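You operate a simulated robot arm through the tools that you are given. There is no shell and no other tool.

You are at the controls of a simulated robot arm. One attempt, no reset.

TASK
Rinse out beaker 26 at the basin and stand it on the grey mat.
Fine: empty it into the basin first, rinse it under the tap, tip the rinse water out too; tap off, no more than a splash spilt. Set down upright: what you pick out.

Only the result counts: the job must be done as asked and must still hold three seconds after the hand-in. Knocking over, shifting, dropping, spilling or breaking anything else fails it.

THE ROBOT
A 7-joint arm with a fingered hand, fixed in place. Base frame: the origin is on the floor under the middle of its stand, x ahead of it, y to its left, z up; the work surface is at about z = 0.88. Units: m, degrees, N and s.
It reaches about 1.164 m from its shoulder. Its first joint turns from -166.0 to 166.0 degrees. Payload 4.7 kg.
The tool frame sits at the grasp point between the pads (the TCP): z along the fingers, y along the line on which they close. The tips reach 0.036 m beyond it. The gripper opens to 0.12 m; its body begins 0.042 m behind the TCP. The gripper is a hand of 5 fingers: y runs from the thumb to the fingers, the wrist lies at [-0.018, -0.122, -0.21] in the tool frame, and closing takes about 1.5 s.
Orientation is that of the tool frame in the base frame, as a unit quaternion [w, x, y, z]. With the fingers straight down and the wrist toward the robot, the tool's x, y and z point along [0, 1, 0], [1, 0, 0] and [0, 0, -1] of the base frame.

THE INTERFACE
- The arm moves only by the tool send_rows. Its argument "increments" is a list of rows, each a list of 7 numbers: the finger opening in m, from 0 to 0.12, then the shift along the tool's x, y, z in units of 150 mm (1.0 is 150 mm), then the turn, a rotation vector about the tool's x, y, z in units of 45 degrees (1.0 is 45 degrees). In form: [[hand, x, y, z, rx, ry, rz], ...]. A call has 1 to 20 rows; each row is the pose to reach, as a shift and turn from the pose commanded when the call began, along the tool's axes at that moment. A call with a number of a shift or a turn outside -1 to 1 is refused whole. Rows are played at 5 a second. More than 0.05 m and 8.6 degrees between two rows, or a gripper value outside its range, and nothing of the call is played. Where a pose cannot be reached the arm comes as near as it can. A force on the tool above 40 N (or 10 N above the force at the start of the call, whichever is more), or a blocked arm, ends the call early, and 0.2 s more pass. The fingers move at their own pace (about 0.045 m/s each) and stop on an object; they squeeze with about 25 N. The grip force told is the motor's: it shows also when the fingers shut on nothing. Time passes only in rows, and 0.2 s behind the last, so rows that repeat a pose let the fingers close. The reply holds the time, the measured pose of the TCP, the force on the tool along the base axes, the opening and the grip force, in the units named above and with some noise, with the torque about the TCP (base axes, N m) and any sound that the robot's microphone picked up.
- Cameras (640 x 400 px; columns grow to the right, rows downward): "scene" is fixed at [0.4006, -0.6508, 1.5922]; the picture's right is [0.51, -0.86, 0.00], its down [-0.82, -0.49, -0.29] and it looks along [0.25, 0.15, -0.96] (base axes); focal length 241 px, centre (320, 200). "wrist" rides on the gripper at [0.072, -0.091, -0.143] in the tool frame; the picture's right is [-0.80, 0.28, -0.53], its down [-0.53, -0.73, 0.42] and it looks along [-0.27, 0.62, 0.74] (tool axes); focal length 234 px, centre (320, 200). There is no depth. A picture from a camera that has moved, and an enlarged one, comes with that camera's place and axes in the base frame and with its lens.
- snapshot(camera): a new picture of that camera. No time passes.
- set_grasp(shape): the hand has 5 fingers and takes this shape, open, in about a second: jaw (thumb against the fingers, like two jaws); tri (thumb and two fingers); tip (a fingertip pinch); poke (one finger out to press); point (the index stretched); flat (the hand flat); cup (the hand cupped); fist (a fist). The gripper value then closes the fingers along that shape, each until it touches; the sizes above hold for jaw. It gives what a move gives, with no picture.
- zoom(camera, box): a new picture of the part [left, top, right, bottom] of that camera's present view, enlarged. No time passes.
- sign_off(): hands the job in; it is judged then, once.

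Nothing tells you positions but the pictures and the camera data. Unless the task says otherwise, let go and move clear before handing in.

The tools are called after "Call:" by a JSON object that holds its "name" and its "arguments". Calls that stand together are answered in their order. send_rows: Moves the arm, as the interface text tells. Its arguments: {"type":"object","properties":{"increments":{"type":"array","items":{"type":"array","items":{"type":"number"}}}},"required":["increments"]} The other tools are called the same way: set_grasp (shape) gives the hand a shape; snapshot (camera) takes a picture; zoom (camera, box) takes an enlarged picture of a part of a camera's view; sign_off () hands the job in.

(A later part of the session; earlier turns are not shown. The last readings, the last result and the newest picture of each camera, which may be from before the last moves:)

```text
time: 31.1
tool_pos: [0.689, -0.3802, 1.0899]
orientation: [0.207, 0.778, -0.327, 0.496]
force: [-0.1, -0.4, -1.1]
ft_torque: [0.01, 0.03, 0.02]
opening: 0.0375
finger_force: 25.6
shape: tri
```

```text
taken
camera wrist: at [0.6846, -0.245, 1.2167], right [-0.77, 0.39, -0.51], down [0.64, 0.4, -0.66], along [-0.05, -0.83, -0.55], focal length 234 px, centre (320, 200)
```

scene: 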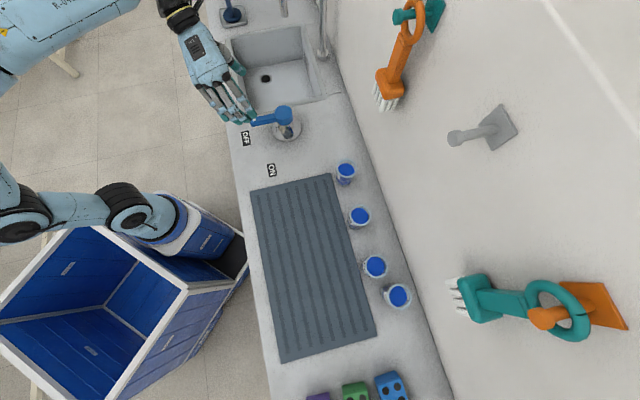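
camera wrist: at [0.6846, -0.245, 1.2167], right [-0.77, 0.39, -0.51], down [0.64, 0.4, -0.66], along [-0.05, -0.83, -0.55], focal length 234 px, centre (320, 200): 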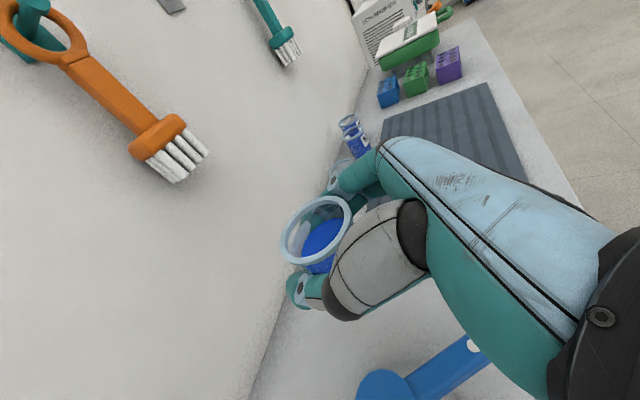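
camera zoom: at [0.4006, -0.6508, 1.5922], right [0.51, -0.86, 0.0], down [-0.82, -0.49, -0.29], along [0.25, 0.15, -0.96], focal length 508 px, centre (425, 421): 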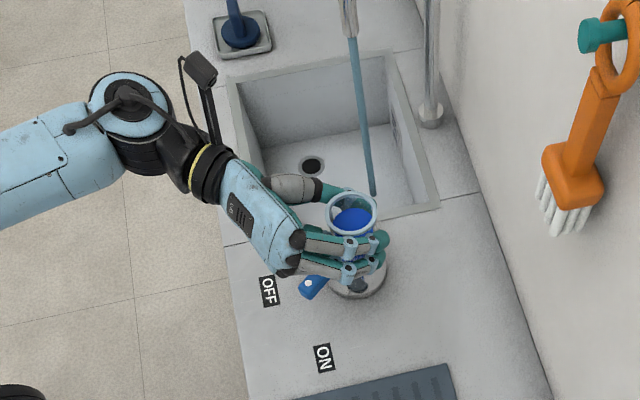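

The beaker is level above the lever area, nothing has spilt, and the basin isn't filling up. I'll continue to the pour position over the front half of the basin, clear of the stream.

Call:
{"name": "send_rows", "arguments": {"increments": [[0.02, -0.002, -0.074, -0.0145, 0, 0, 0], [0.02, -0.006, -0.23, -0.045, 0, 0, 0], [0.02, -0.011, -0.415, -0.081, 0, 0, 0], [0.02, -0.016, -0.6, -0.118, 0, 0, 0], [0.02, -0.021, -0.784, -0.154, 0, 0, 0], [0.02, -0.025, -0.922, -0.181, 0, 0, 0]]}}

Call:
{"name": "send_rows", "arguments": {"increments": [[0.02, -0.002, -0.074, -0.0145, 0, 0, 0], [0.02, -0.006, -0.23, -0.045, 0, 0, 0], [0.02, -0.011, -0.415, -0.081, 0, 0, 0], [0.02, -0.016, -0.6, -0.118, 0, 0, 0], [0.02, -0.021, -0.784, -0.154, 0, 0, 0], [0.02, -0.025, -0.922, -0.181, 0, 0, 0]]}}

Call:
{"name": "zoom", "arguments": {"camera": "scene", "box": [170, 0, 370, 190]}}

Call:
{"name": "snapshot", "arguments": {"camera": "wrist"}}

```text
time: 32.5
tool_pos: [0.7706, -0.2646, 1.0998]
orientation: [0.207, 0.777, -0.327, 0.496]
force: [0.7, 0.4, -1.8]
ft_torque: [0.04, 0.0, -0.03]
opening: 0.0372
finger_force: 25.1
shape: tri
```

```text
time: 33.9
tool_pos: [0.8495, -0.1483, 1.11]
orientation: [0.208, 0.777, -0.327, 0.495]
force: [-0.1, -1.5, -1.5]
ft_torque: [0.02, 0.0, 0.03]
opening: 0.0371
finger_force: 24.9
shape: tri
```

```text
2.11 times, centred on (270, 95) of scene
camera zoom: at [0.4006, -0.6508, 1.5922], right [0.51, -0.86, 0.0], down [-0.82, -0.49, -0.29], along [0.25, 0.15, -0.96], focal length 508 px, centre (425, 421)
```

zoom: 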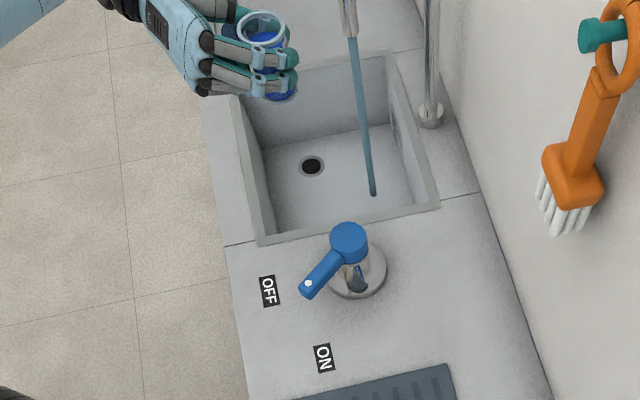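

```text
taken
camera wrist: at [0.8441, -0.0122, 1.2358], right [-0.77, 0.39, -0.51], down [0.64, 0.4, -0.66], along [-0.05, -0.83, -0.55], focal length 234 px, centre (320, 200)
```

wrist: 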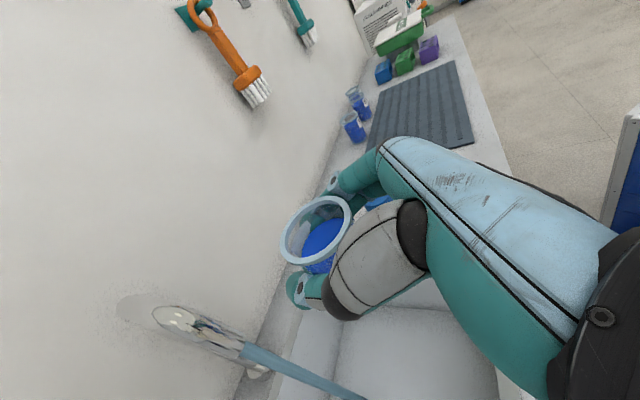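

The beaker is over the front-centre of the basin, about 115 mm from the stream. I'll start pouring by rotating about the horizontal axis so the mouth tips toward the far end of the basin, taking the first 45° now.

Call:
{"name": "send_rows", "arguments": {"increments": [[0.02, 0, 0, 0, -0.0704, 0, -0.151], [0.02, 0, 0, 0, -0.1409, 0, -0.302], [0.02, 0, 0, 0, -0.2113, 0, -0.453], [0.02, 0, 0, 0, -0.2817, 0, -0.604], [0.02, 0, 0, 0, -0.3522, 0, -0.755], [0.02, 0, 0, 0, -0.4226, 0, -0.9063]]}}

Call:
{"name": "zoom", "arguments": {"camera": "scene", "box": [170, 0, 370, 190]}}

Call:
{"name": "snapshot", "arguments": {"camera": "wrist"}}

```text
time: 35.3
tool_pos: [0.8487, -0.1501, 1.108]
orientation: [0.49, 0.798, -0.112, 0.333]
force: [0.0, 0.0, -1.6]
ft_torque: [-0.02, -0.03, -0.04]
opening: 0.0375
finger_force: 24.8
shape: tri
```

```text
2.11 times, centred on (270, 95) of scene
camera zoom: at [0.4006, -0.6508, 1.5922], right [0.51, -0.86, 0.0], down [-0.82, -0.49, -0.29], along [0.25, 0.15, -0.96], focal length 508 px, centre (425, 421)
```

zoom: 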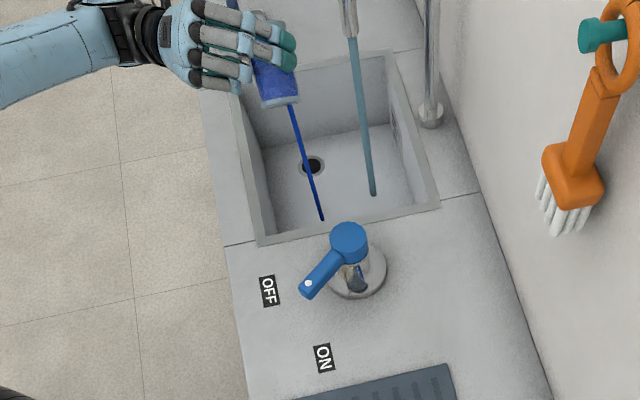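

```text
taken
camera wrist: at [0.8886, 0.0302, 1.1328], right [-0.97, 0.19, -0.16], down [0.15, -0.08, -0.99], along [-0.2, -0.98, 0.05], focal length 234 px, centre (320, 200)
```

wrist: 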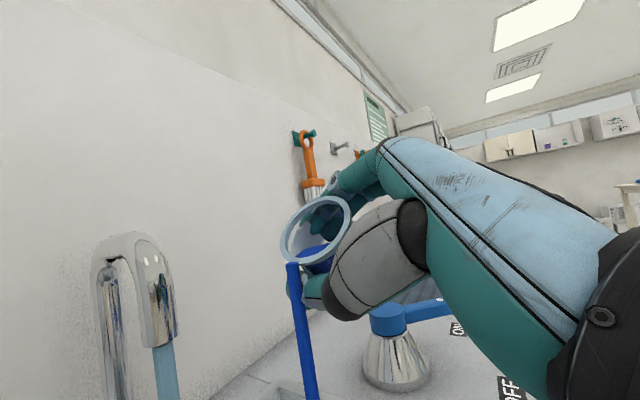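

Blue liquid is streaming into the middle of the basin, away from the tap stream. I'll keep tipping.

Call:
{"name": "send_rows", "arguments": {"increments": [[0.02, 0, 0, 0, -0.0704, 0, -0.151], [0.02, 0, 0, 0, -0.1409, 0, -0.302], [0.02, 0, 0, 0, -0.2113, 0, -0.453], [0.02, 0, 0, 0, -0.2817, 0, -0.604], [0.02, 0, 0, 0, -0.3522, 0, -0.755], [0.02, 0, 0, 0, -0.4226, 0, -0.9063]]}}

Call:
{"name": "zoom", "arguments": {"camera": "scene", "box": [170, 0, 370, 190]}}

Call:
{"name": "snapshot", "arguments": {"camera": "wrist"}}

```text
time: 36.7
tool_pos: [0.8481, -0.1504, 1.1071]
orientation: [0.697, 0.697, 0.12, 0.119]
force: [0.3, -0.1, 0.8]
ft_torque: [0.0, -0.03, 0.02]
opening: 0.0373
finger_force: 25.5
shape: tri
```

```text
2.11 times, centred on (270, 95) of scene
camera zoom: at [0.4006, -0.6508, 1.5922], right [0.51, -0.86, 0.0], down [-0.82, -0.49, -0.29], along [0.25, 0.15, -0.96], focal length 508 px, centre (425, 421)
```

zoom: 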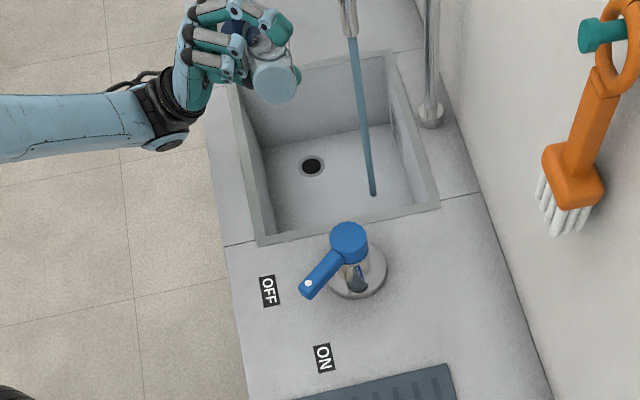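

```text
taken
camera wrist: at [0.8691, 0.0103, 1.0159], right [-0.93, 0.23, 0.28], down [-0.36, -0.58, -0.73], along [-0.01, -0.78, 0.62], focal length 234 px, centre (320, 200)
```

wrist: 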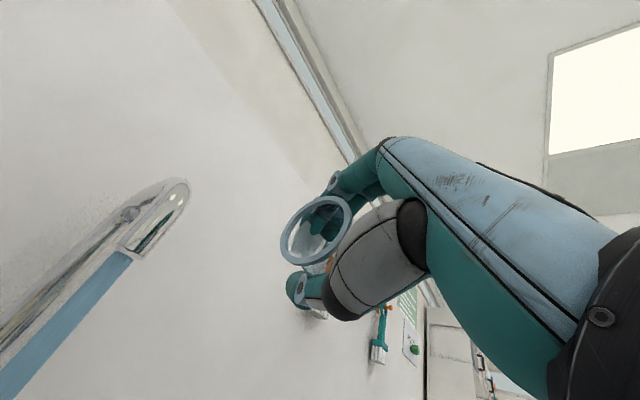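

The blue stream has ended by 90° and the beaker looks empty. I'll tip further, to about 130°, and hold so it drains fully.

Call:
{"name": "send_rows", "arguments": {"increments": [[0.02, 0, 0, 0, -0.0704, 0, -0.151], [0.02, 0, 0, 0, -0.1409, 0, -0.302], [0.02, 0, 0, 0, -0.2113, 0, -0.453], [0.02, 0, 0, 0, -0.2817, 0, -0.604], [0.02, 0, 0, 0, -0.3522, 0, -0.755], [0.02, 0, 0, 0, -0.4, 0, -0.858], [0.02, 0, 0, 0, -0.4, 0, -0.858], [0.02, 0, 0, 0, -0.4, 0, -0.858], [0.02, 0, 0, 0, -0.4, 0, -0.858], [0.02, 0, 0, 0, -0.4, 0, -0.858]]}}

Call:
{"name": "zoom", "arguments": {"camera": "scene", "box": [170, 0, 370, 190]}}

Call:
{"name": "zoom", "arguments": {"camera": "wrist", "box": [260, 170, 420, 340]}}

```text
time: 38.9
tool_pos: [0.8484, -0.1502, 1.1074]
orientation: [0.796, 0.503, 0.322, -0.1]
force: [-0.6, 0.3, -0.9]
ft_torque: [-0.01, 0.0, -0.02]
opening: 0.0367
finger_force: 24.7
shape: tri
```

```text
2.11 times, centred on (270, 95) of scene
camera zoom: at [0.4006, -0.6508, 1.5922], right [0.51, -0.86, 0.0], down [-0.82, -0.49, -0.29], along [0.25, 0.15, -0.96], focal length 508 px, centre (425, 421)
```

zoom: 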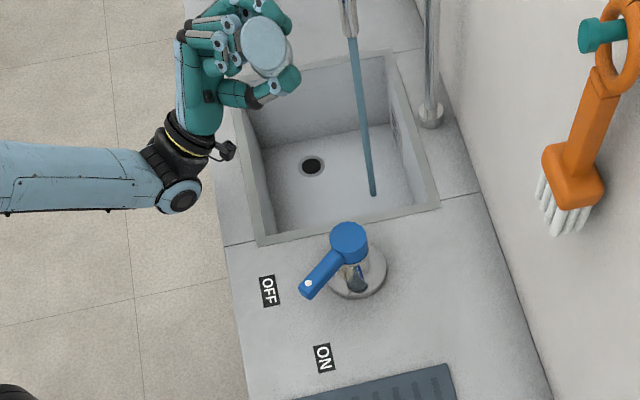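

```text
2.35 times, centred on (340, 255) of wrist
camera zoom: at [0.8007, -0.0565, 0.9544], right [-0.7, 0.45, 0.55], down [-0.59, -0.8, -0.09], along [0.4, -0.39, 0.83], focal length 551 px, centre (273, 71)
```

zoom: 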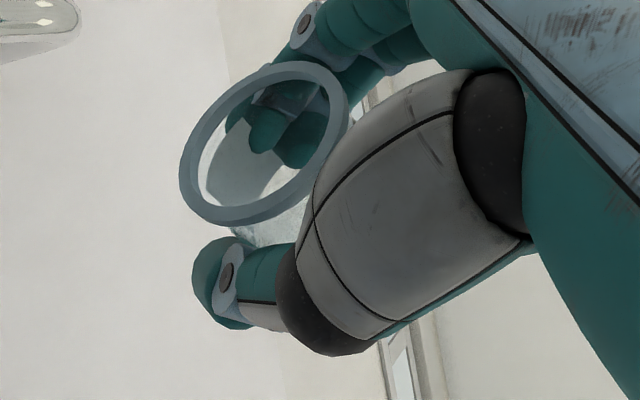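

The beaker is empty and clear. I'll turn it back upright.

Call:
{"name": "send_rows", "arguments": {"increments": [[0.02, 0, 0, 0, 0.0704, 0, 0.151], [0.02, 0, 0, 0, 0.1409, 0, 0.302], [0.02, 0, 0, 0, 0.2113, 0, 0.453], [0.02, 0, 0, 0, 0.2817, 0, 0.604], [0.02, 0, 0, 0, 0.3522, 0, 0.755], [0.02, 0, 0, 0, 0.4, 0, 0.858]]}}

Call:
{"name": "send_rows", "arguments": {"increments": [[0.02, 0, 0, 0, 0.0704, 0, 0.151], [0.02, 0, 0, 0, 0.1409, 0, 0.302], [0.02, 0, 0, 0, 0.2113, 0, 0.453], [0.02, 0, 0, 0, 0.2817, 0, 0.604], [0.02, 0, 0, 0, 0.3522, 0, 0.755], [0.02, 0, 0, 0, 0.4226, 0, 0.9063]]}}

Call:
{"name": "send_rows", "arguments": {"increments": [[0.02, 0, 0, 0, 0.0704, 0, 0.151], [0.02, 0, 0, 0, 0.1409, 0, 0.302], [0.02, 0, 0, 0, 0.2113, 0, 0.453], [0.02, 0, 0, 0, 0.2817, 0, 0.604], [0.02, 0, 0, 0, 0.3522, 0, 0.755], [0.02, 0, 0, 0, 0.4226, 0, 0.9063]]}}

Call:
{"name": "snapshot", "arguments": {"camera": "wrist"}}

Call:
{"name": "zoom", "arguments": {"camera": "scene", "box": [170, 0, 370, 190]}}

```text
time: 40.3
tool_pos: [0.8472, -0.1506, 1.1078]
orientation: [0.697, 0.697, 0.119, 0.12]
force: [-0.8, 0.5, 0.5]
ft_torque: [-0.02, 0.01, -0.04]
opening: 0.037
finger_force: 25.0
shape: tri
```

```text
time: 41.7
tool_pos: [0.8496, -0.1507, 1.107]
orientation: [0.488, 0.799, -0.113, 0.334]
force: [-0.1, -0.1, 0.0]
ft_torque: [-0.04, 0.03, -0.03]
opening: 0.037
finger_force: 25.3
shape: tri
```

```text
time: 43.1
tool_pos: [0.8487, -0.1491, 1.1065]
orientation: [0.208, 0.777, -0.327, 0.496]
force: [-0.4, -0.6, -1.3]
ft_torque: [-0.02, -0.01, 0.0]
opening: 0.0371
finger_force: 24.6
shape: tri
```

```text
taken
camera wrist: at [0.8438, -0.0145, 1.2337], right [-0.77, 0.39, -0.51], down [0.64, 0.4, -0.66], along [-0.05, -0.83, -0.55], focal length 234 px, centre (320, 200)
```

wrist: 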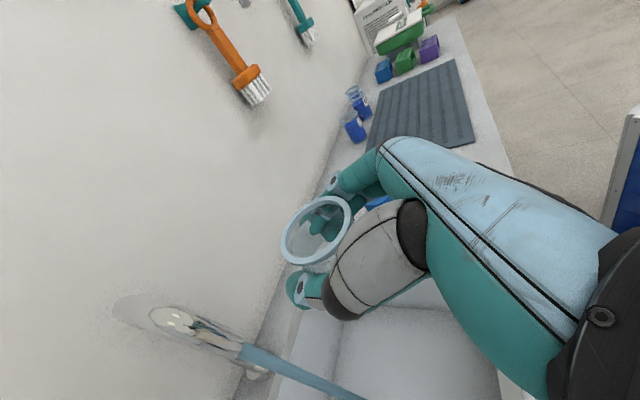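

```text
2.11 times, centred on (270, 95) of scene
camera zoom: at [0.4006, -0.6508, 1.5922], right [0.51, -0.86, 0.0], down [-0.82, -0.49, -0.29], along [0.25, 0.15, -0.96], focal length 508 px, centre (425, 421)
```

zoom: 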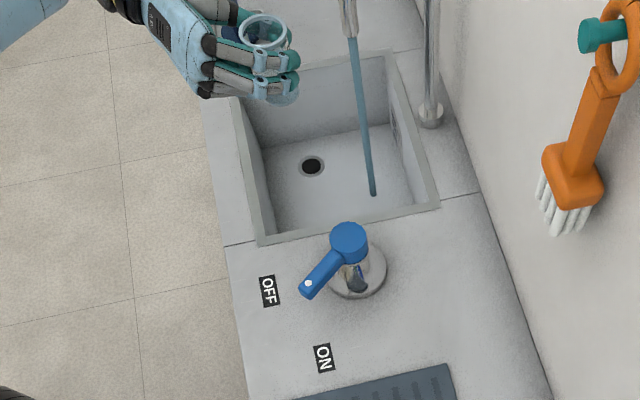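

Re-measuring the stream from several wrist views puts it at about (0.988, -0.180), with the spout tip near z = 1.05. I'll lower the empty beaker in front of the stream first, then slide it in underneath.

Call:
{"name": "send_rows", "arguments": {"increments": [[0.02, -0.147, -0.1, 0.069, 0, 0, 0], [0.02, -0.295, -0.2, 0.138, 0, 0, 0], [0.02, -0.442, -0.302, 0.206, 0, 0, 0], [0.02, -0.59, -0.403, 0.275, 0, 0, 0], [0.02, -0.737, -0.504, 0.344, 0, 0, 0]]}}

Call:
{"name": "snapshot", "arguments": {"camera": "wrist"}}

Call:
{"name": "zoom", "arguments": {"camera": "scene", "box": [170, 0, 370, 190]}}

```text
time: 44.3
tool_pos: [0.9101, -0.0949, 0.9939]
orientation: [0.207, 0.779, -0.327, 0.493]
force: [0.0, -0.2, 0.4]
ft_torque: [0.06, 0.03, 0.03]
opening: 0.0368
finger_force: 24.6
shape: tri
out of reach, approached as far as the arm can: row 5
```

```text
taken
camera wrist: at [0.906, 0.0391, 1.1213], right [-0.77, 0.39, -0.5], down [0.63, 0.4, -0.66], along [-0.06, -0.83, -0.56], focal length 234 px, centre (320, 200)
```

wrist: 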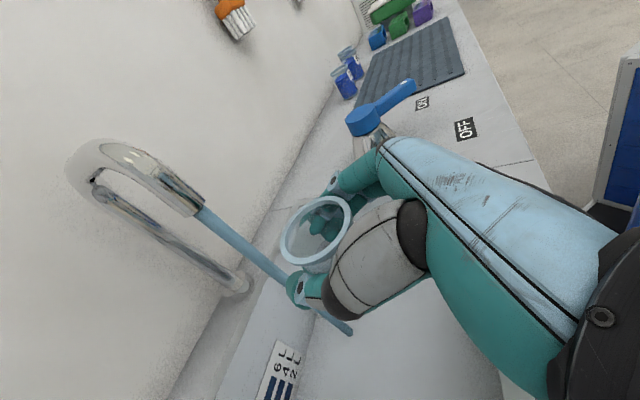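

```text
2.11 times, centred on (270, 95) of scene
camera zoom: at [0.4006, -0.6508, 1.5922], right [0.51, -0.86, 0.0], down [-0.82, -0.49, -0.29], along [0.25, 0.15, -0.96], focal length 508 px, centre (425, 421)
```

zoom: 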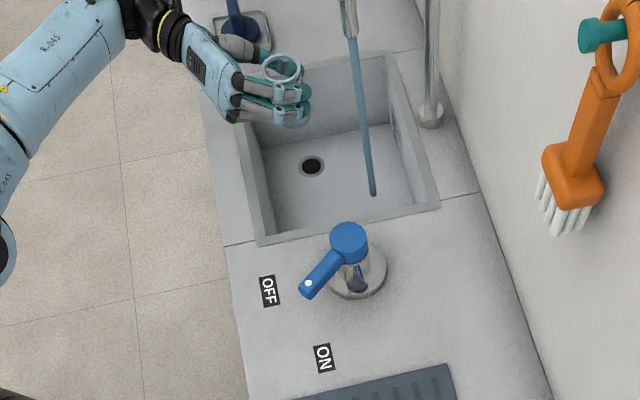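

That spot is at the edge of the arm's reach in this hand orientation because the wrist sits too far out. I'll back off a little and yaw the hand 45° left, so it points straight out from the robot, which brings the wrist closer in.

Call:
{"name": "send_rows", "arguments": {"increments": [[0.02, 0.056, 0.226, 0.002, 0, 0, 0], [0.02, 0.112, 0.452, 0.004, 0, 0, 0], [0.02, 0.112, 0.452, 0.004, 0.151, 0, -0.0704], [0.02, 0.112, 0.452, 0.004, 0.302, 0, -0.1409], [0.02, 0.112, 0.452, 0.004, 0.453, 0, -0.2113], [0.02, 0.112, 0.452, 0.004, 0.604, 0, -0.2817], [0.02, 0.112, 0.452, 0.004, 0.755, 0, -0.3522], [0.02, 0.112, 0.452, 0.004, 0.9063, 0, -0.4226]]}}

Call:
{"name": "snapshot", "arguments": {"camera": "wrist"}}

Call:
{"name": "zoom", "arguments": {"camera": "scene", "box": [170, 0, 370, 190]}}

```text
time: 46.1
tool_pos: [0.8667, -0.1507, 1.0076]
orientation: [0.002, 0.843, -0.003, 0.538]
force: [0.0, 0.4, -0.3]
ft_torque: [0.02, -0.03, 0.0]
opening: 0.0367
finger_force: 24.8
shape: tri
out of reach, approached as far as the arm can: row 1, 2
```

```text
taken
camera wrist: at [0.7671, -0.0575, 1.1339], right [-0.82, -0.27, -0.51], down [0.17, 0.73, -0.66], along [0.55, -0.62, -0.55], focal length 234 px, centre (320, 200)
```

wrist: 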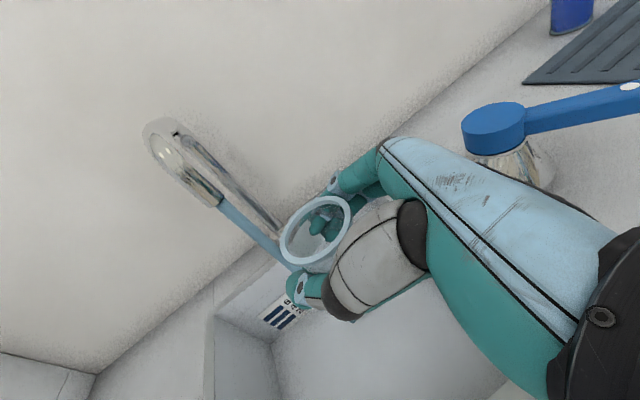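

```text
2.11 times, centred on (270, 95) of scene
camera zoom: at [0.4006, -0.6508, 1.5922], right [0.51, -0.86, 0.0], down [-0.82, -0.49, -0.29], along [0.25, 0.15, -0.96], focal length 508 px, centre (425, 421)
```

zoom: 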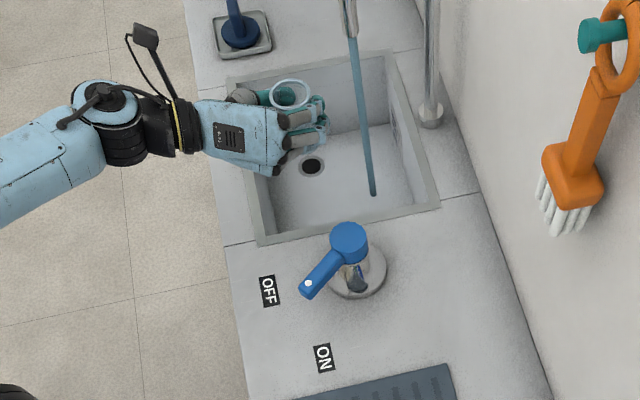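

The hand now points straight ahead, well inside reach, and the stream re-measures at about (0.989, -0.179). I'll align sideways and slide the empty beaker under the stream, with its rim below the spout.

Call:
{"name": "send_rows", "arguments": {"increments": [[0.02, -0.106, 0.195, 0.05, 0, 0, 0], [0.02, -0.021, 0.195, 0.232, 0, 0, 0], [0.02, 0.064, 0.195, 0.414, 0, 0, 0], [0.02, 0.148, 0.195, 0.595, 0, 0, 0], [0.02, 0.233, 0.195, 0.777, 0, 0, 0]]}}

Call:
{"name": "snapshot", "arguments": {"camera": "wrist"}}

Call:
{"name": "zoom", "arguments": {"camera": "scene", "box": [210, 0, 350, 130]}}

```text
time: 47.3
tool_pos: [0.9853, -0.1824, 0.988]
orientation: [0.002, 0.843, -0.004, 0.538]
force: [0.3, -0.7, 0.4]
ft_torque: [0.02, 0.03, 0.01]
opening: 0.0367
finger_force: 25.5
shape: tri
```

```text
taken
camera wrist: at [0.8869, -0.0889, 1.1155], right [-0.82, -0.27, -0.51], down [0.17, 0.73, -0.66], along [0.55, -0.63, -0.55], focal length 234 px, centre (320, 200)
```

wrist: 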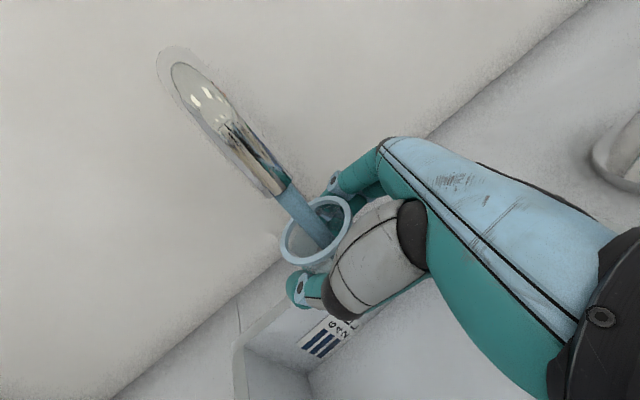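

```text
3.08 times, centred on (280, 65) of scene
camera zoom: at [0.4006, -0.6508, 1.5922], right [0.51, -0.86, 0.0], down [-0.82, -0.49, -0.29], along [0.25, 0.15, -0.96], focal length 742 px, centre (443, 615)
```

zoom: 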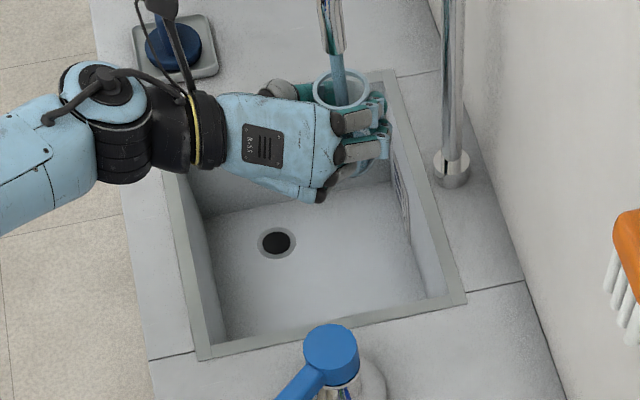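

The stream now falls straight into the beaker's mouth. I'll hold here and watch it fill.

Call:
{"name": "send_rows", "arguments": {"increments": [[0.02, 0, 0, 0, 0, 0, 0], [0.02, 0, 0, 0, 0, 0, 0], [0.02, 0, 0, 0, 0, 0, 0], [0.02, 0, 0, 0, 0, 0, 0], [0.02, 0, 0, 0, 0, 0, 0], [0.02, 0, 0, 0, 0, 0, 0]]}}

Call:
{"name": "zoom", "arguments": {"camera": "wrist", "box": [240, 150, 400, 330]}}

Call:
{"name": "zoom", "arguments": {"camera": "scene", "box": [260, 10, 320, 80]}}

```text
time: 48.7
tool_pos: [0.9854, -0.1824, 0.9889]
orientation: [0.002, 0.843, -0.005, 0.537]
force: [0.7, 0.3, -1.4]
ft_torque: [-0.02, 0.01, 0.01]
opening: 0.0364
finger_force: 25.5
shape: tri
```

```text
2.22 times, centred on (320, 240) of wrist
camera zoom: at [0.8869, -0.0888, 1.115], right [-0.82, -0.27, -0.51], down [0.17, 0.73, -0.66], along [0.55, -0.63, -0.55], focal length 520 px, centre (320, 111)
```

zoom: 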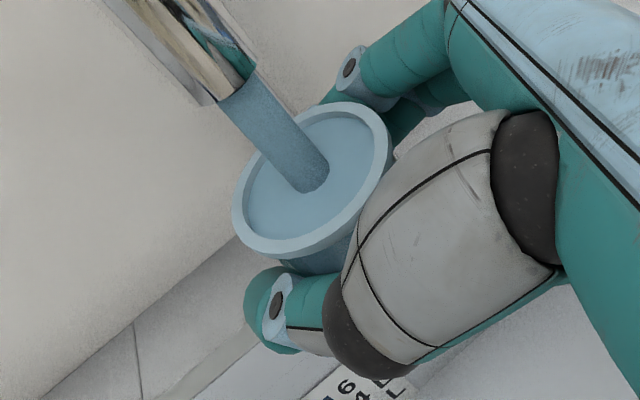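

```text
5.71 times, centred on (290, 45) of scene
camera zoom: at [0.4006, -0.6508, 1.5922], right [0.51, -0.86, 0.0], down [-0.82, -0.49, -0.29], along [0.25, 0.15, -0.96], focal length 1378 px, centre (491, 1086)
```

zoom: 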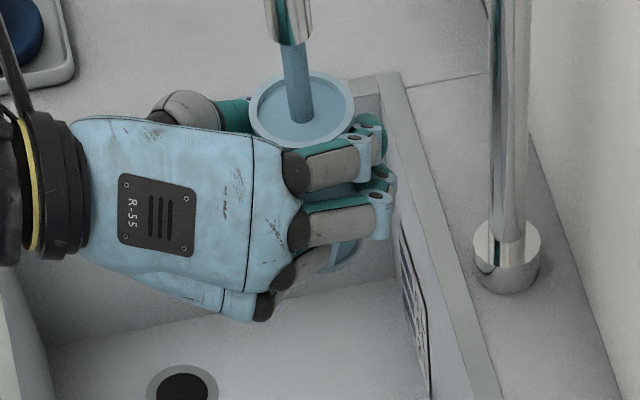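

The beaker filled with near-clear water very quickly. I'll draw it back out of the stream, staying over the basin, then raise it to pouring height.

Call:
{"name": "send_rows", "arguments": {"increments": [[0.02, -0.03, 0, -0.063, 0, 0, 0], [0.02, -0.089, 0, -0.19, 0, 0, 0], [0.02, -0.148, 0, -0.317, 0, 0, 0], [0.02, -0.207, 0, -0.444, 0, 0, 0], [0.02, -0.266, 0, -0.57, 0, 0, 0], [0.02, -0.296, 0, -0.634, 0, 0, 0]]}}

Call:
{"name": "send_rows", "arguments": {"increments": [[0.02, 0.08, -0.022, -0.037, 0, 0, 0], [0.02, 0.236, -0.065, -0.11, 0, 0, 0], [0.02, 0.393, -0.108, -0.183, 0, 0, 0], [0.02, 0.55, -0.151, -0.256, 0, 0, 0], [0.02, 0.707, -0.194, -0.33, 0, 0, 0], [0.02, 0.785, -0.216, -0.366, 0, 0, 0]]}}

Call:
{"name": "zoom", "arguments": {"camera": "wrist", "box": [200, 120, 440, 360]}}

Call:
{"name": "zoom", "arguments": {"camera": "scene", "box": [170, 0, 370, 190]}}

```text
time: 50.1
tool_pos: [0.881, -0.1823, 0.9903]
orientation: [0.003, 0.844, -0.004, 0.537]
force: [0.6, 0.4, -2.5]
ft_torque: [0.0, 0.0, -0.02]
opening: 0.0366
finger_force: 24.8
shape: tri
```

```text
time: 51.5
tool_pos: [0.8819, -0.1473, 1.1207]
orientation: [0.003, 0.843, -0.005, 0.538]
force: [0.5, 0.7, -2.0]
ft_torque: [0.03, -0.03, 0.02]
opening: 0.0363
finger_force: 25.4
shape: tri
```

```text
1.67 times, centred on (320, 240) of wrist
camera zoom: at [0.7834, -0.0539, 1.2476], right [-0.82, -0.27, -0.51], down [0.17, 0.73, -0.66], along [0.55, -0.63, -0.55], focal length 390 px, centre (320, 133)
```

zoom: 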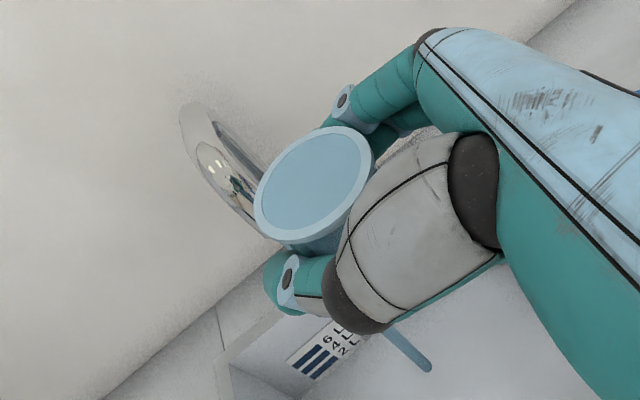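

```text
2.11 times, centred on (270, 95) of scene
camera zoom: at [0.4006, -0.6508, 1.5922], right [0.51, -0.86, 0.0], down [-0.82, -0.49, -0.29], along [0.25, 0.15, -0.96], focal length 508 px, centre (425, 421)
```

zoom: 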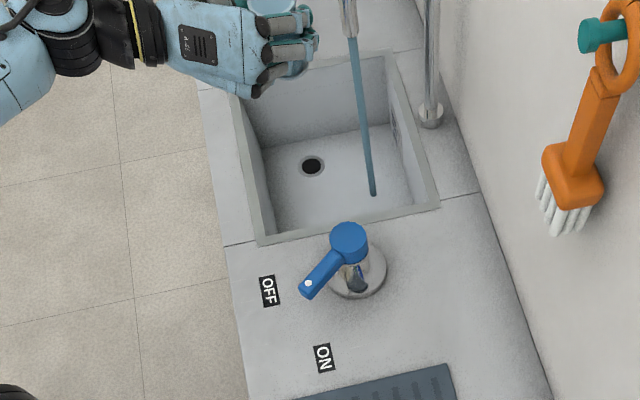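

The beaker is full of clear rinse water and sits over the basin, clear of the stream. Tipping it out now.

Call:
{"name": "send_rows", "arguments": {"increments": [[0.02, 0, 0, 0, -0.0704, 0, -0.151], [0.02, 0, 0, 0, -0.1409, 0, -0.302], [0.02, 0, 0, 0, -0.2113, 0, -0.453], [0.02, 0, 0, 0, -0.2817, 0, -0.604], [0.02, 0, 0, 0, -0.3522, 0, -0.755], [0.02, 0, 0, 0, -0.4226, 0, -0.9063]]}}

Call:
{"name": "zoom", "arguments": {"camera": "scene", "box": [170, 0, 370, 190]}}

Call:
{"name": "snapshot", "arguments": {"camera": "wrist"}}

```text
time: 52.9
tool_pos: [0.8808, -0.147, 1.1189]
orientation: [0.325, 0.78, 0.202, 0.494]
force: [-0.5, 0.0, -1.8]
ft_torque: [0.04, 0.01, 0.0]
opening: 0.0362
finger_force: 24.8
shape: tri
```

```text
2.11 times, centred on (270, 95) of scene
camera zoom: at [0.4006, -0.6508, 1.5922], right [0.51, -0.86, 0.0], down [-0.82, -0.49, -0.29], along [0.25, 0.15, -0.96], focal length 508 px, centre (425, 421)
```

zoom: 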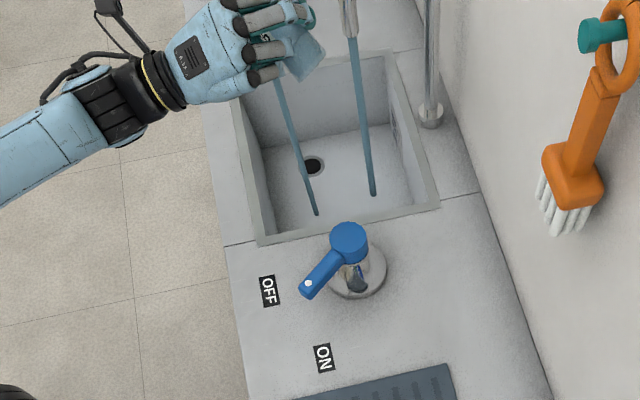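

```text
taken
camera wrist: at [0.7827, 0.0087, 1.1443], right [-0.82, -0.55, -0.16], down [0.16, 0.05, -0.99], along [0.55, -0.83, 0.05], focal length 234 px, centre (320, 200)
```

wrist: 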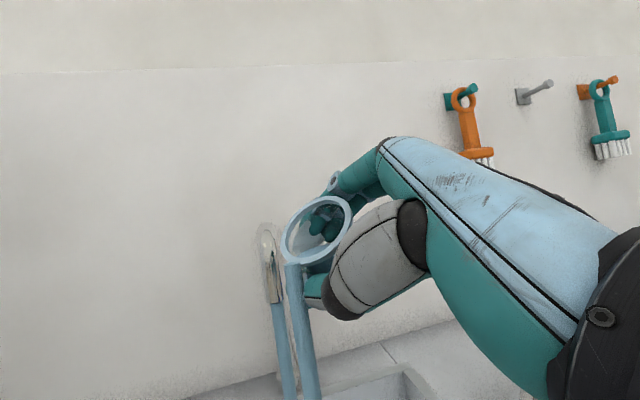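

The rinse water is landing inside the basin. Continuing the tip to about 130° with a hold.

Call:
{"name": "send_rows", "arguments": {"increments": [[0.02, 0, 0, 0, -0.0704, 0, -0.151], [0.02, 0, 0, 0, -0.1409, 0, -0.302], [0.02, 0, 0, 0, -0.2113, 0, -0.453], [0.02, 0, 0, 0, -0.2817, 0, -0.604], [0.02, 0, 0, 0, -0.3522, 0, -0.755], [0.02, 0, 0, 0, -0.4226, 0, -0.9063]]}}

Call:
{"name": "zoom", "arguments": {"camera": "scene", "box": [170, 0, 370, 190]}}

Call:
{"name": "send_rows", "arguments": {"increments": [[0.02, 0, 0, 0, -0.0704, 0, -0.151], [0.02, 0, 0, 0, -0.1409, 0, -0.302], [0.02, 0, 0, 0, -0.2113, 0, -0.453], [0.02, 0, 0, 0, -0.2817, 0, -0.604], [0.02, 0, 0, 0, -0.3522, 0, -0.755], [0.02, 0, 0, 0, -0.4, 0, -0.858], [0.02, 0, 0, 0, -0.4, 0, -0.858], [0.02, 0, 0, 0, -0.4, 0, -0.858], [0.02, 0, 0, 0, -0.4, 0, -0.858], [0.02, 0, 0, 0, -0.4, 0, -0.858]]}}

Call:
{"name": "zoom", "arguments": {"camera": "scene", "box": [170, 0, 370, 190]}}

Call:
{"name": "snapshot", "arguments": {"camera": "wrist"}}

```text
time: 54.3
tool_pos: [0.8622, -0.1348, 1.1118]
orientation: [0.598, 0.601, 0.374, 0.376]
force: [0.7, -0.2, -1.1]
ft_torque: [0.0, 0.0, -0.01]
opening: 0.0365
finger_force: 24.6
shape: tri
out of reach, approached as far as the arm can: row 6
```

```text
2.11 times, centred on (270, 95) of scene
camera zoom: at [0.4006, -0.6508, 1.5922], right [0.51, -0.86, 0.0], down [-0.82, -0.49, -0.29], along [0.25, 0.15, -0.96], focal length 508 px, centre (425, 421)
```

zoom: 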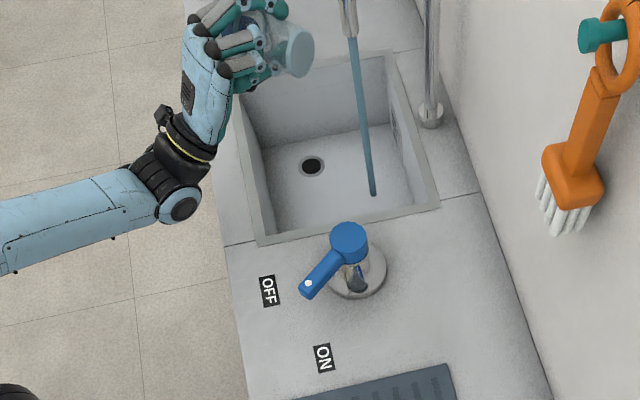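

```text
time: 56.5
tool_pos: [0.8564, 0.0116, 1.1329]
orientation: [0.724, 0.489, 0.435, 0.217]
force: [0.2, 0.0, -0.9]
ft_torque: [-0.03, 0.0, 0.01]
opening: 0.0362
finger_force: 24.9
shape: tri
out of reach, approached as far as the arm can: row 1, 2, 3, 4, 5, 6, 7, 8, 9, 10
```

```text
2.11 times, centred on (270, 95) of scene
camera zoom: at [0.4006, -0.6508, 1.5922], right [0.51, -0.86, 0.0], down [-0.82, -0.49, -0.29], along [0.25, 0.15, -0.96], focal length 508 px, centre (425, 421)
```

zoom: 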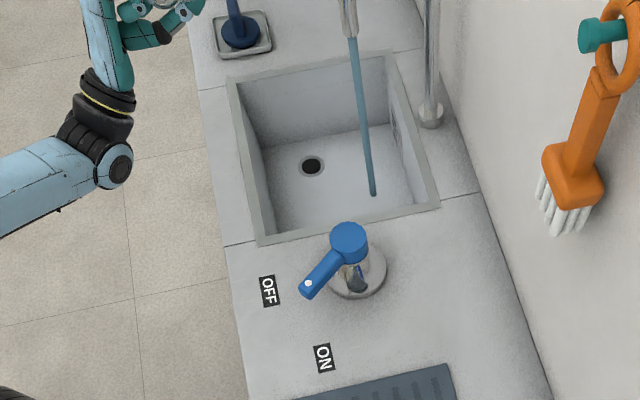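

```text
taken
camera wrist: at [0.7647, 0.1021, 1.0003], right [-0.84, -0.2, 0.51], down [-0.01, -0.93, -0.37], along [0.55, -0.32, 0.77], focal length 234 px, centre (320, 200)
```

wrist: 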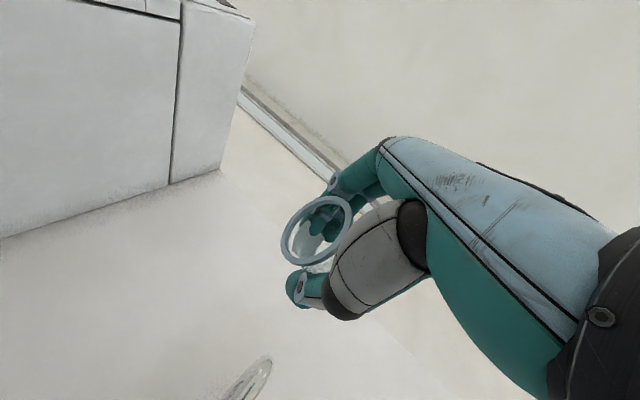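

The beaker emptied by 90°, but the last part of the tip was beyond the arm's reach in this orientation and the hand drifted left. I'll check for spills before recovering.

Call:
{"name": "zoom", "arguments": {"camera": "scene", "box": [190, 0, 340, 130]}}

Call:
{"name": "zoom", "arguments": {"camera": "wrist", "box": [260, 170, 420, 340]}}

```text
3.08 times, centred on (265, 65) of scene
camera zoom: at [0.4006, -0.6508, 1.5922], right [0.51, -0.86, 0.0], down [-0.82, -0.49, -0.29], along [0.25, 0.15, -0.96], focal length 742 px, centre (489, 615)
```

zoom: 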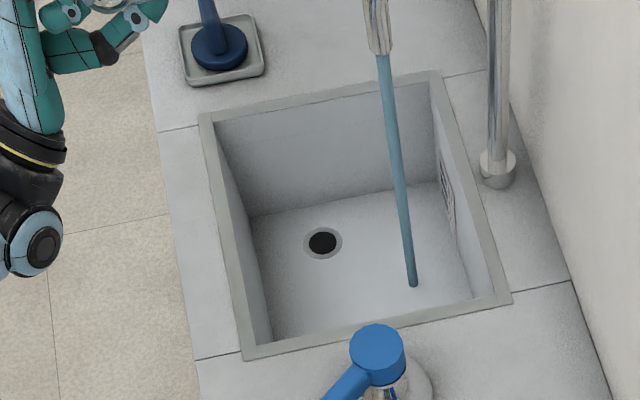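

```text
2.35 times, centred on (340, 255) of wrist
camera zoom: at [0.7647, 0.1021, 1.0003], right [-0.84, -0.2, 0.51], down [-0.01, -0.93, -0.37], along [0.55, -0.32, 0.77], focal length 551 px, centre (273, 71)
```

zoom: 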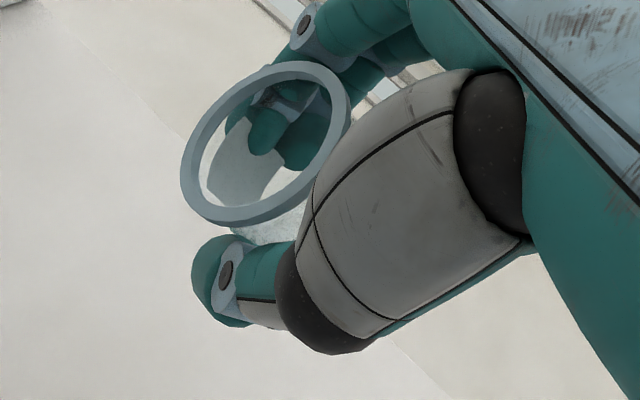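

No spill is visible and the beaker is clear and empty. I'll roll back slowly the same way, so the arm returns to the reachable pose.

Call:
{"name": "send_rows", "arguments": {"increments": [[0.02, 0, 0, 0, 0.04, 0, 0.0858], [0.02, 0, 0, 0, 0.08, 0, 0.1716], [0.02, 0, 0, 0, 0.12, 0, 0.2574], [0.02, 0, 0, 0, 0.16, 0, 0.3432], [0.02, 0, 0, 0, 0.2, 0, 0.429], [0.02, 0, 0, 0, 0.24, 0, 0.5148]]}}

Call:
{"name": "zoom", "arguments": {"camera": "scene", "box": [170, 0, 370, 190]}}

```text
time: 57.9
tool_pos: [0.8508, 0.0155, 1.1362]
orientation: [0.617, 0.632, 0.346, 0.316]
force: [0.3, -0.2, -0.5]
ft_torque: [0.04, 0.0, -0.03]
opening: 0.0362
finger_force: 24.6
shape: tri
```

```text
2.11 times, centred on (270, 95) of scene
camera zoom: at [0.4006, -0.6508, 1.5922], right [0.51, -0.86, 0.0], down [-0.82, -0.49, -0.29], along [0.25, 0.15, -0.96], focal length 508 px, centre (425, 421)
```

zoom: 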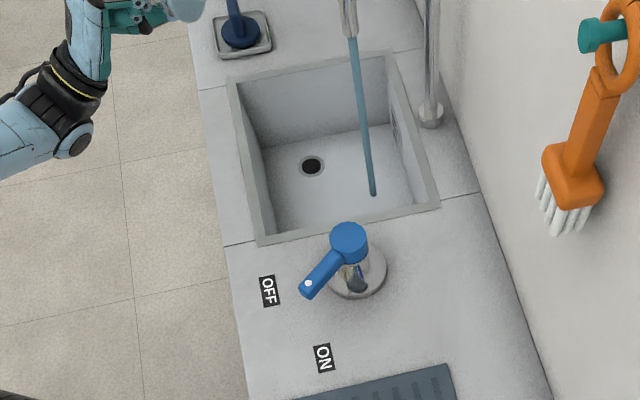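

The command followed back to about a 90° tilt, with the hand over the basin's front edge and the beaker empty. I'll now turn it upright in steps while moving back toward the counter middle.

Call:
{"name": "send_rows", "arguments": {"increments": [[0.02, -0.117, -0.01, -0.001, 0.0141, -0.0396, 0.1372], [0.02, -0.233, -0.02, -0.002, 0.0283, -0.0792, 0.2744], [0.02, -0.35, -0.03, -0.003, 0.0424, -0.1188, 0.4116], [0.02, -0.466, -0.04, -0.004, 0.0566, -0.1584, 0.5488], [0.02, -0.583, -0.05, -0.005, 0.0707, -0.198, 0.686]]}}

Call:
{"name": "zoom", "arguments": {"camera": "scene", "box": [170, 0, 370, 190]}}

```text
time: 59.1
tool_pos: [0.7994, -0.057, 1.1334]
orientation: [0.518, 0.74, 0.125, 0.41]
force: [0.9, 0.9, -0.8]
ft_torque: [0.01, -0.01, 0.04]
opening: 0.0361
finger_force: 24.9
shape: tri
```

```text
2.11 times, centred on (270, 95) of scene
camera zoom: at [0.4006, -0.6508, 1.5922], right [0.51, -0.86, 0.0], down [-0.82, -0.49, -0.29], along [0.25, 0.15, -0.96], focal length 508 px, centre (425, 421)
```

zoom: 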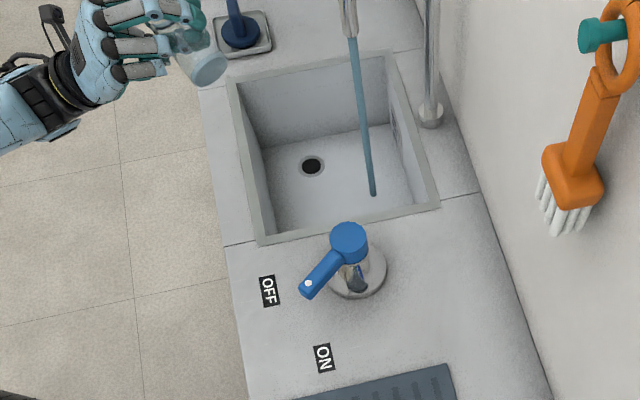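

It's turning back steadily. Next increment.

Call:
{"name": "send_rows", "arguments": {"increments": [[0.02, -0.094, 0.047, 0.023, 0.0141, -0.0396, 0.1372], [0.02, -0.188, 0.095, 0.047, 0.0283, -0.0792, 0.2744], [0.02, -0.281, 0.142, 0.07, 0.0424, -0.1188, 0.4116], [0.02, -0.375, 0.19, 0.094, 0.0566, -0.1584, 0.5488], [0.02, -0.469, 0.237, 0.117, 0.0707, -0.198, 0.686]]}}

Call:
{"name": "send_rows", "arguments": {"increments": [[0.02, 0, 0, 0, 0.0141, -0.0396, 0.1372], [0.02, 0, 0, 0, 0.0283, -0.0792, 0.2744], [0.02, 0, 0, 0, 0.0424, -0.1188, 0.4116], [0.02, 0, 0, 0, 0.0566, -0.1584, 0.5488], [0.02, 0, 0, 0, 0.0707, -0.198, 0.686]]}}

Call:
{"name": "zoom", "arguments": {"camera": "scene", "box": [170, 0, 370, 190]}}

Call:
{"name": "zoom", "arguments": {"camera": "wrist", "box": [240, 150, 400, 330]}}

```text
time: 60.3
tool_pos: [0.7592, -0.1271, 1.1292]
orientation: [0.378, 0.79, -0.106, 0.471]
force: [0.7, -1.3, -0.6]
ft_torque: [0.03, 0.02, -0.02]
opening: 0.0362
finger_force: 24.9
shape: tri
```

```text
time: 61.5
tool_pos: [0.7608, -0.1275, 1.1271]
orientation: [0.208, 0.777, -0.328, 0.495]
force: [-0.2, -0.4, 0.3]
ft_torque: [-0.01, 0.0, 0.01]
opening: 0.0362
finger_force: 25.0
shape: tri
```

```text
2.11 times, centred on (270, 95) of scene
camera zoom: at [0.4006, -0.6508, 1.5922], right [0.51, -0.86, 0.0], down [-0.82, -0.49, -0.29], along [0.25, 0.15, -0.96], focal length 508 px, centre (425, 421)
```

zoom: 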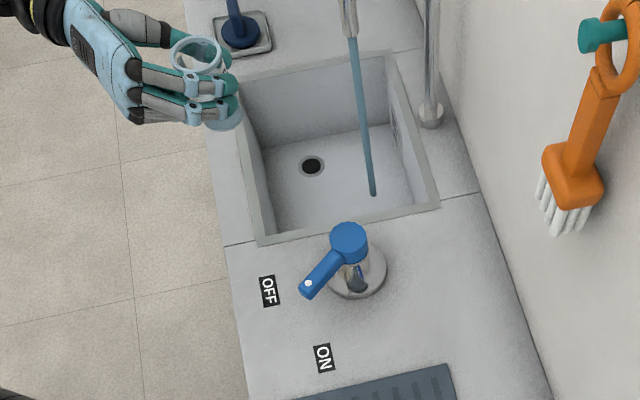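

```text
2.22 times, centred on (320, 240) of wrist
camera zoom: at [0.7551, 0.0087, 1.2544], right [-0.77, 0.39, -0.51], down [0.64, 0.4, -0.66], along [-0.06, -0.83, -0.55], focal length 520 px, centre (320, 111)
```

zoom: 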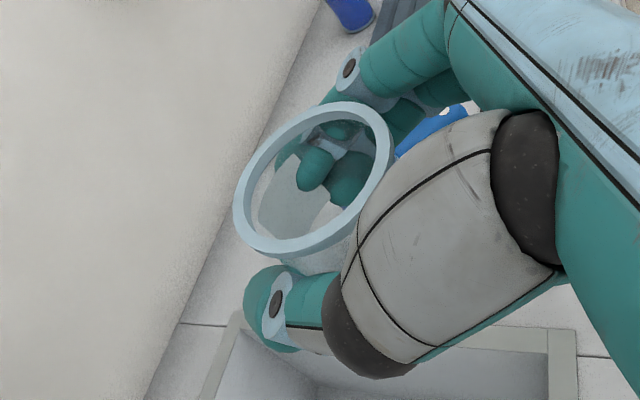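

Beaker 26 is upright, rinsed and empty in the hand. Next I'll carry it over the lever to a clear spot on the grey mat near (0.53, -0.50).

Call:
{"name": "send_rows", "arguments": {"increments": [[0.02, -0.008, 0.188, 0.056, 0, 0, 0], [0.02, -0.016, 0.377, 0.112, 0, 0, 0], [0.02, -0.025, 0.565, 0.168, 0, 0, 0], [0.02, -0.033, 0.754, 0.224, 0, 0, 0], [0.02, -0.041, 0.942, 0.28, 0, 0, 0]]}}

Call:
{"name": "send_rows", "arguments": {"increments": [[0.02, -0.008, 0.188, 0.056, 0, 0, 0], [0.02, -0.016, 0.377, 0.112, 0, 0, 0], [0.02, -0.025, 0.565, 0.168, 0, 0, 0], [0.02, -0.033, 0.754, 0.224, 0, 0, 0], [0.02, -0.041, 0.942, 0.28, 0, 0, 0]]}}

Call:
{"name": "send_rows", "arguments": {"increments": [[0.02, -0.008, 0.188, 0.056, 0, 0, 0], [0.02, -0.016, 0.377, 0.112, 0, 0, 0], [0.02, -0.025, 0.565, 0.168, 0, 0, 0], [0.02, -0.033, 0.754, 0.224, 0, 0, 0], [0.02, -0.041, 0.942, 0.28, 0, 0, 0]]}}

Call:
{"name": "snapshot", "arguments": {"camera": "scene"}}

Call:
{"name": "snapshot", "arguments": {"camera": "wrist"}}

```text
time: 62.7
tool_pos: [0.6835, -0.2516, 1.1062]
orientation: [0.208, 0.777, -0.327, 0.496]
force: [0.6, -0.6, -1.3]
ft_torque: [0.0, -0.01, 0.01]
opening: 0.036
finger_force: 25.3
shape: tri
```

```text
time: 63.9
tool_pos: [0.6082, -0.376, 1.081]
orientation: [0.208, 0.778, -0.327, 0.495]
force: [-0.2, 0.2, -0.4]
ft_torque: [0.01, 0.0, 0.0]
opening: 0.036
finger_force: 25.4
shape: tri
```

```text
time: 65.1
tool_pos: [0.528, -0.499, 1.0569]
orientation: [0.21, 0.777, -0.327, 0.495]
force: [0.2, 0.2, 0.8]
ft_torque: [0.03, -0.01, -0.04]
opening: 0.036
finger_force: 24.7
shape: tri
```

```text
taken
```

scene: 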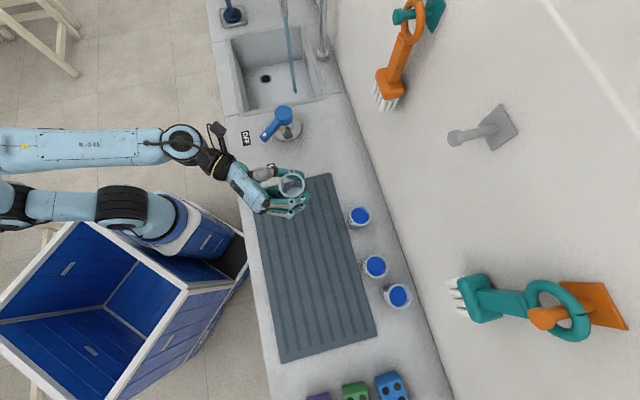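

```text
taken
camera wrist: at [0.5238, -0.3634, 1.184], right [-0.77, 0.39, -0.51], down [0.64, 0.4, -0.66], along [-0.06, -0.83, -0.55], focal length 234 px, centre (320, 200)
```

wrist: 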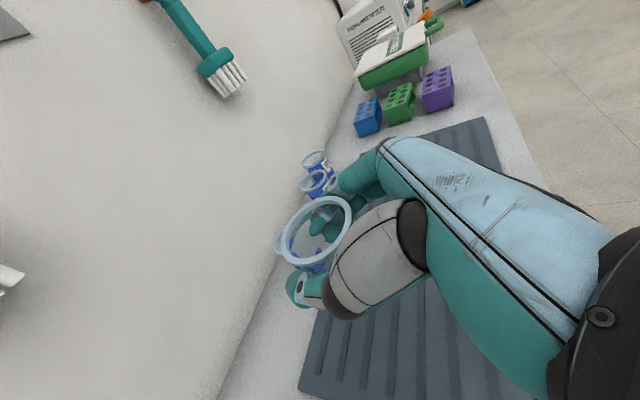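

The beaker is above a clear part of the mat. Lowering most of the way, then I'll feel for contact.

Call:
{"name": "send_rows", "arguments": {"increments": [[0.02, -0.139, 0, 0.065, 0, 0, 0], [0.02, -0.278, 0, 0.13, 0, 0, 0], [0.02, -0.417, 0, 0.194, 0, 0, 0], [0.02, -0.556, 0, 0.259, 0, 0, 0]]}}

Call:
{"name": "send_rows", "arguments": {"increments": [[0.02, 0, 0, 0, 0, 0, 0]]}}

Call:
{"name": "zoom", "arguments": {"camera": "scene", "box": [230, 130, 370, 260]}}

```text
time: 66.1
tool_pos: [0.5289, -0.5001, 0.9651]
orientation: [0.208, 0.777, -0.328, 0.496]
force: [0.1, 0.1, -0.1]
ft_torque: [0.04, 0.01, -0.04]
opening: 0.036
finger_force: 25.3
shape: tri
```

```text
time: 66.5
tool_pos: [0.5298, -0.5007, 0.966]
orientation: [0.209, 0.778, -0.328, 0.494]
force: [0.4, -0.5, -0.6]
ft_torque: [-0.02, 0.02, 0.05]
opening: 0.0361
finger_force: 24.6
shape: tri
```

```text
3.08 times, centred on (300, 195) of scene
camera zoom: at [0.4006, -0.6508, 1.5922], right [0.51, -0.86, 0.0], down [-0.82, -0.49, -0.29], along [0.25, 0.15, -0.96], focal length 742 px, centre (382, 215)
```

zoom: 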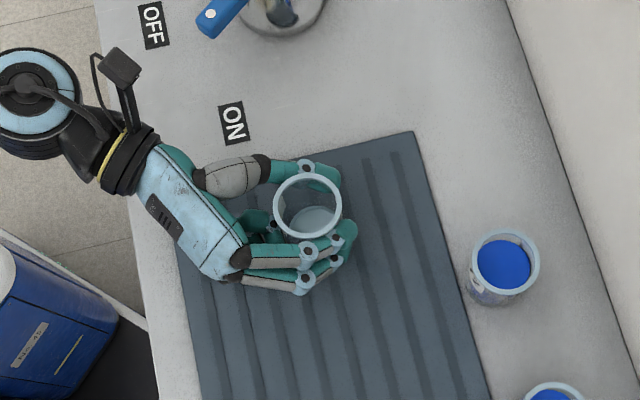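

The beaker is right over the ribbed mat, still level and about 15–20 mm above it. I'll descend in small steps, watching the force.

Call:
{"name": "send_rows", "arguments": {"increments": [[0.02, -0.015, 0, 0.007, 0, 0, 0], [0.02, -0.03, 0, 0.014, 0, 0, 0], [0.02, -0.045, 0, 0.021, 0, 0, 0], [0.02, -0.06, 0, 0.028, 0, 0, 0]]}}

Call:
{"name": "send_rows", "arguments": {"increments": [[0.02, -0.006, 0, 0.0028, 0, 0, 0], [0.02, -0.012, 0, 0.0056, 0, 0, 0]]}}

Call:
{"name": "send_rows", "arguments": {"increments": [[0.02, -0.006, 0, 0.0028, 0, 0, 0], [0.02, -0.012, 0, 0.0056, 0, 0, 0]]}}

```text
time: 67.5
tool_pos: [0.5304, -0.4979, 0.9587]
orientation: [0.209, 0.777, -0.327, 0.495]
force: [-0.5, 0.9, 0.4]
ft_torque: [0.0, -0.03, -0.01]
opening: 0.0362
finger_force: 25.4
shape: tri
```

```text
time: 68.1
tool_pos: [0.5304, -0.4972, 0.9541]
orientation: [0.208, 0.777, -0.328, 0.495]
force: [-0.1, -0.1, -0.6]
ft_torque: [0.01, 0.0, -0.02]
opening: 0.0362
finger_force: 24.8
shape: tri
```

```text
time: 68.7
tool_pos: [0.5302, -0.4971, 0.9528]
orientation: [0.208, 0.778, -0.327, 0.495]
force: [-1.0, -0.9, -0.8]
ft_torque: [0.01, 0.02, 0.0]
opening: 0.036
finger_force: 25.1
shape: tri
```

There's no contact yet. Continuing in 2 mm steps.

Call:
{"name": "send_rows", "arguments": {"increments": [[0.02, -0.006, 0, 0.0028, 0, 0, 0], [0.02, -0.012, 0, 0.0056, 0, 0, 0]]}}

Call:
{"name": "send_rows", "arguments": {"increments": [[0.02, -0.006, 0, 0.0028, 0, 0, 0], [0.02, -0.012, 0, 0.0056, 0, 0, 0]]}}

Call:
{"name": "zoom", "arguments": {"camera": "scene", "box": [260, 150, 340, 230]}}

```text
time: 69.3
tool_pos: [0.529, -0.4986, 0.9507]
orientation: [0.209, 0.778, -0.327, 0.495]
force: [-0.1, 0.6, -0.8]
ft_torque: [0.0, -0.02, 0.01]
opening: 0.0363
finger_force: 24.8
shape: tri
```

```text
time: 69.9
tool_pos: [0.5301, -0.4989, 0.9482]
orientation: [0.209, 0.777, -0.327, 0.496]
force: [0.2, 0.1, 0.4]
ft_torque: [0.07, -0.01, 0.0]
opening: 0.0363
finger_force: 24.8
shape: tri
```

```text
5.00 times, centred on (300, 190) of scene
camera zoom: at [0.4006, -0.6508, 1.5922], right [0.51, -0.86, 0.0], down [-0.82, -0.49, -0.29], along [0.25, 0.15, -0.96], focal length 1206 px, centre (420, 250)
```

zoom: 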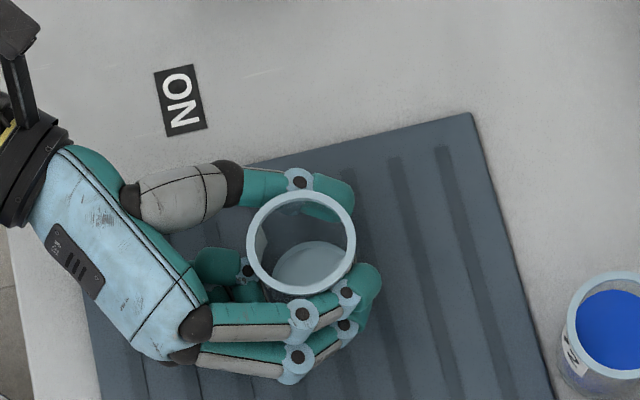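

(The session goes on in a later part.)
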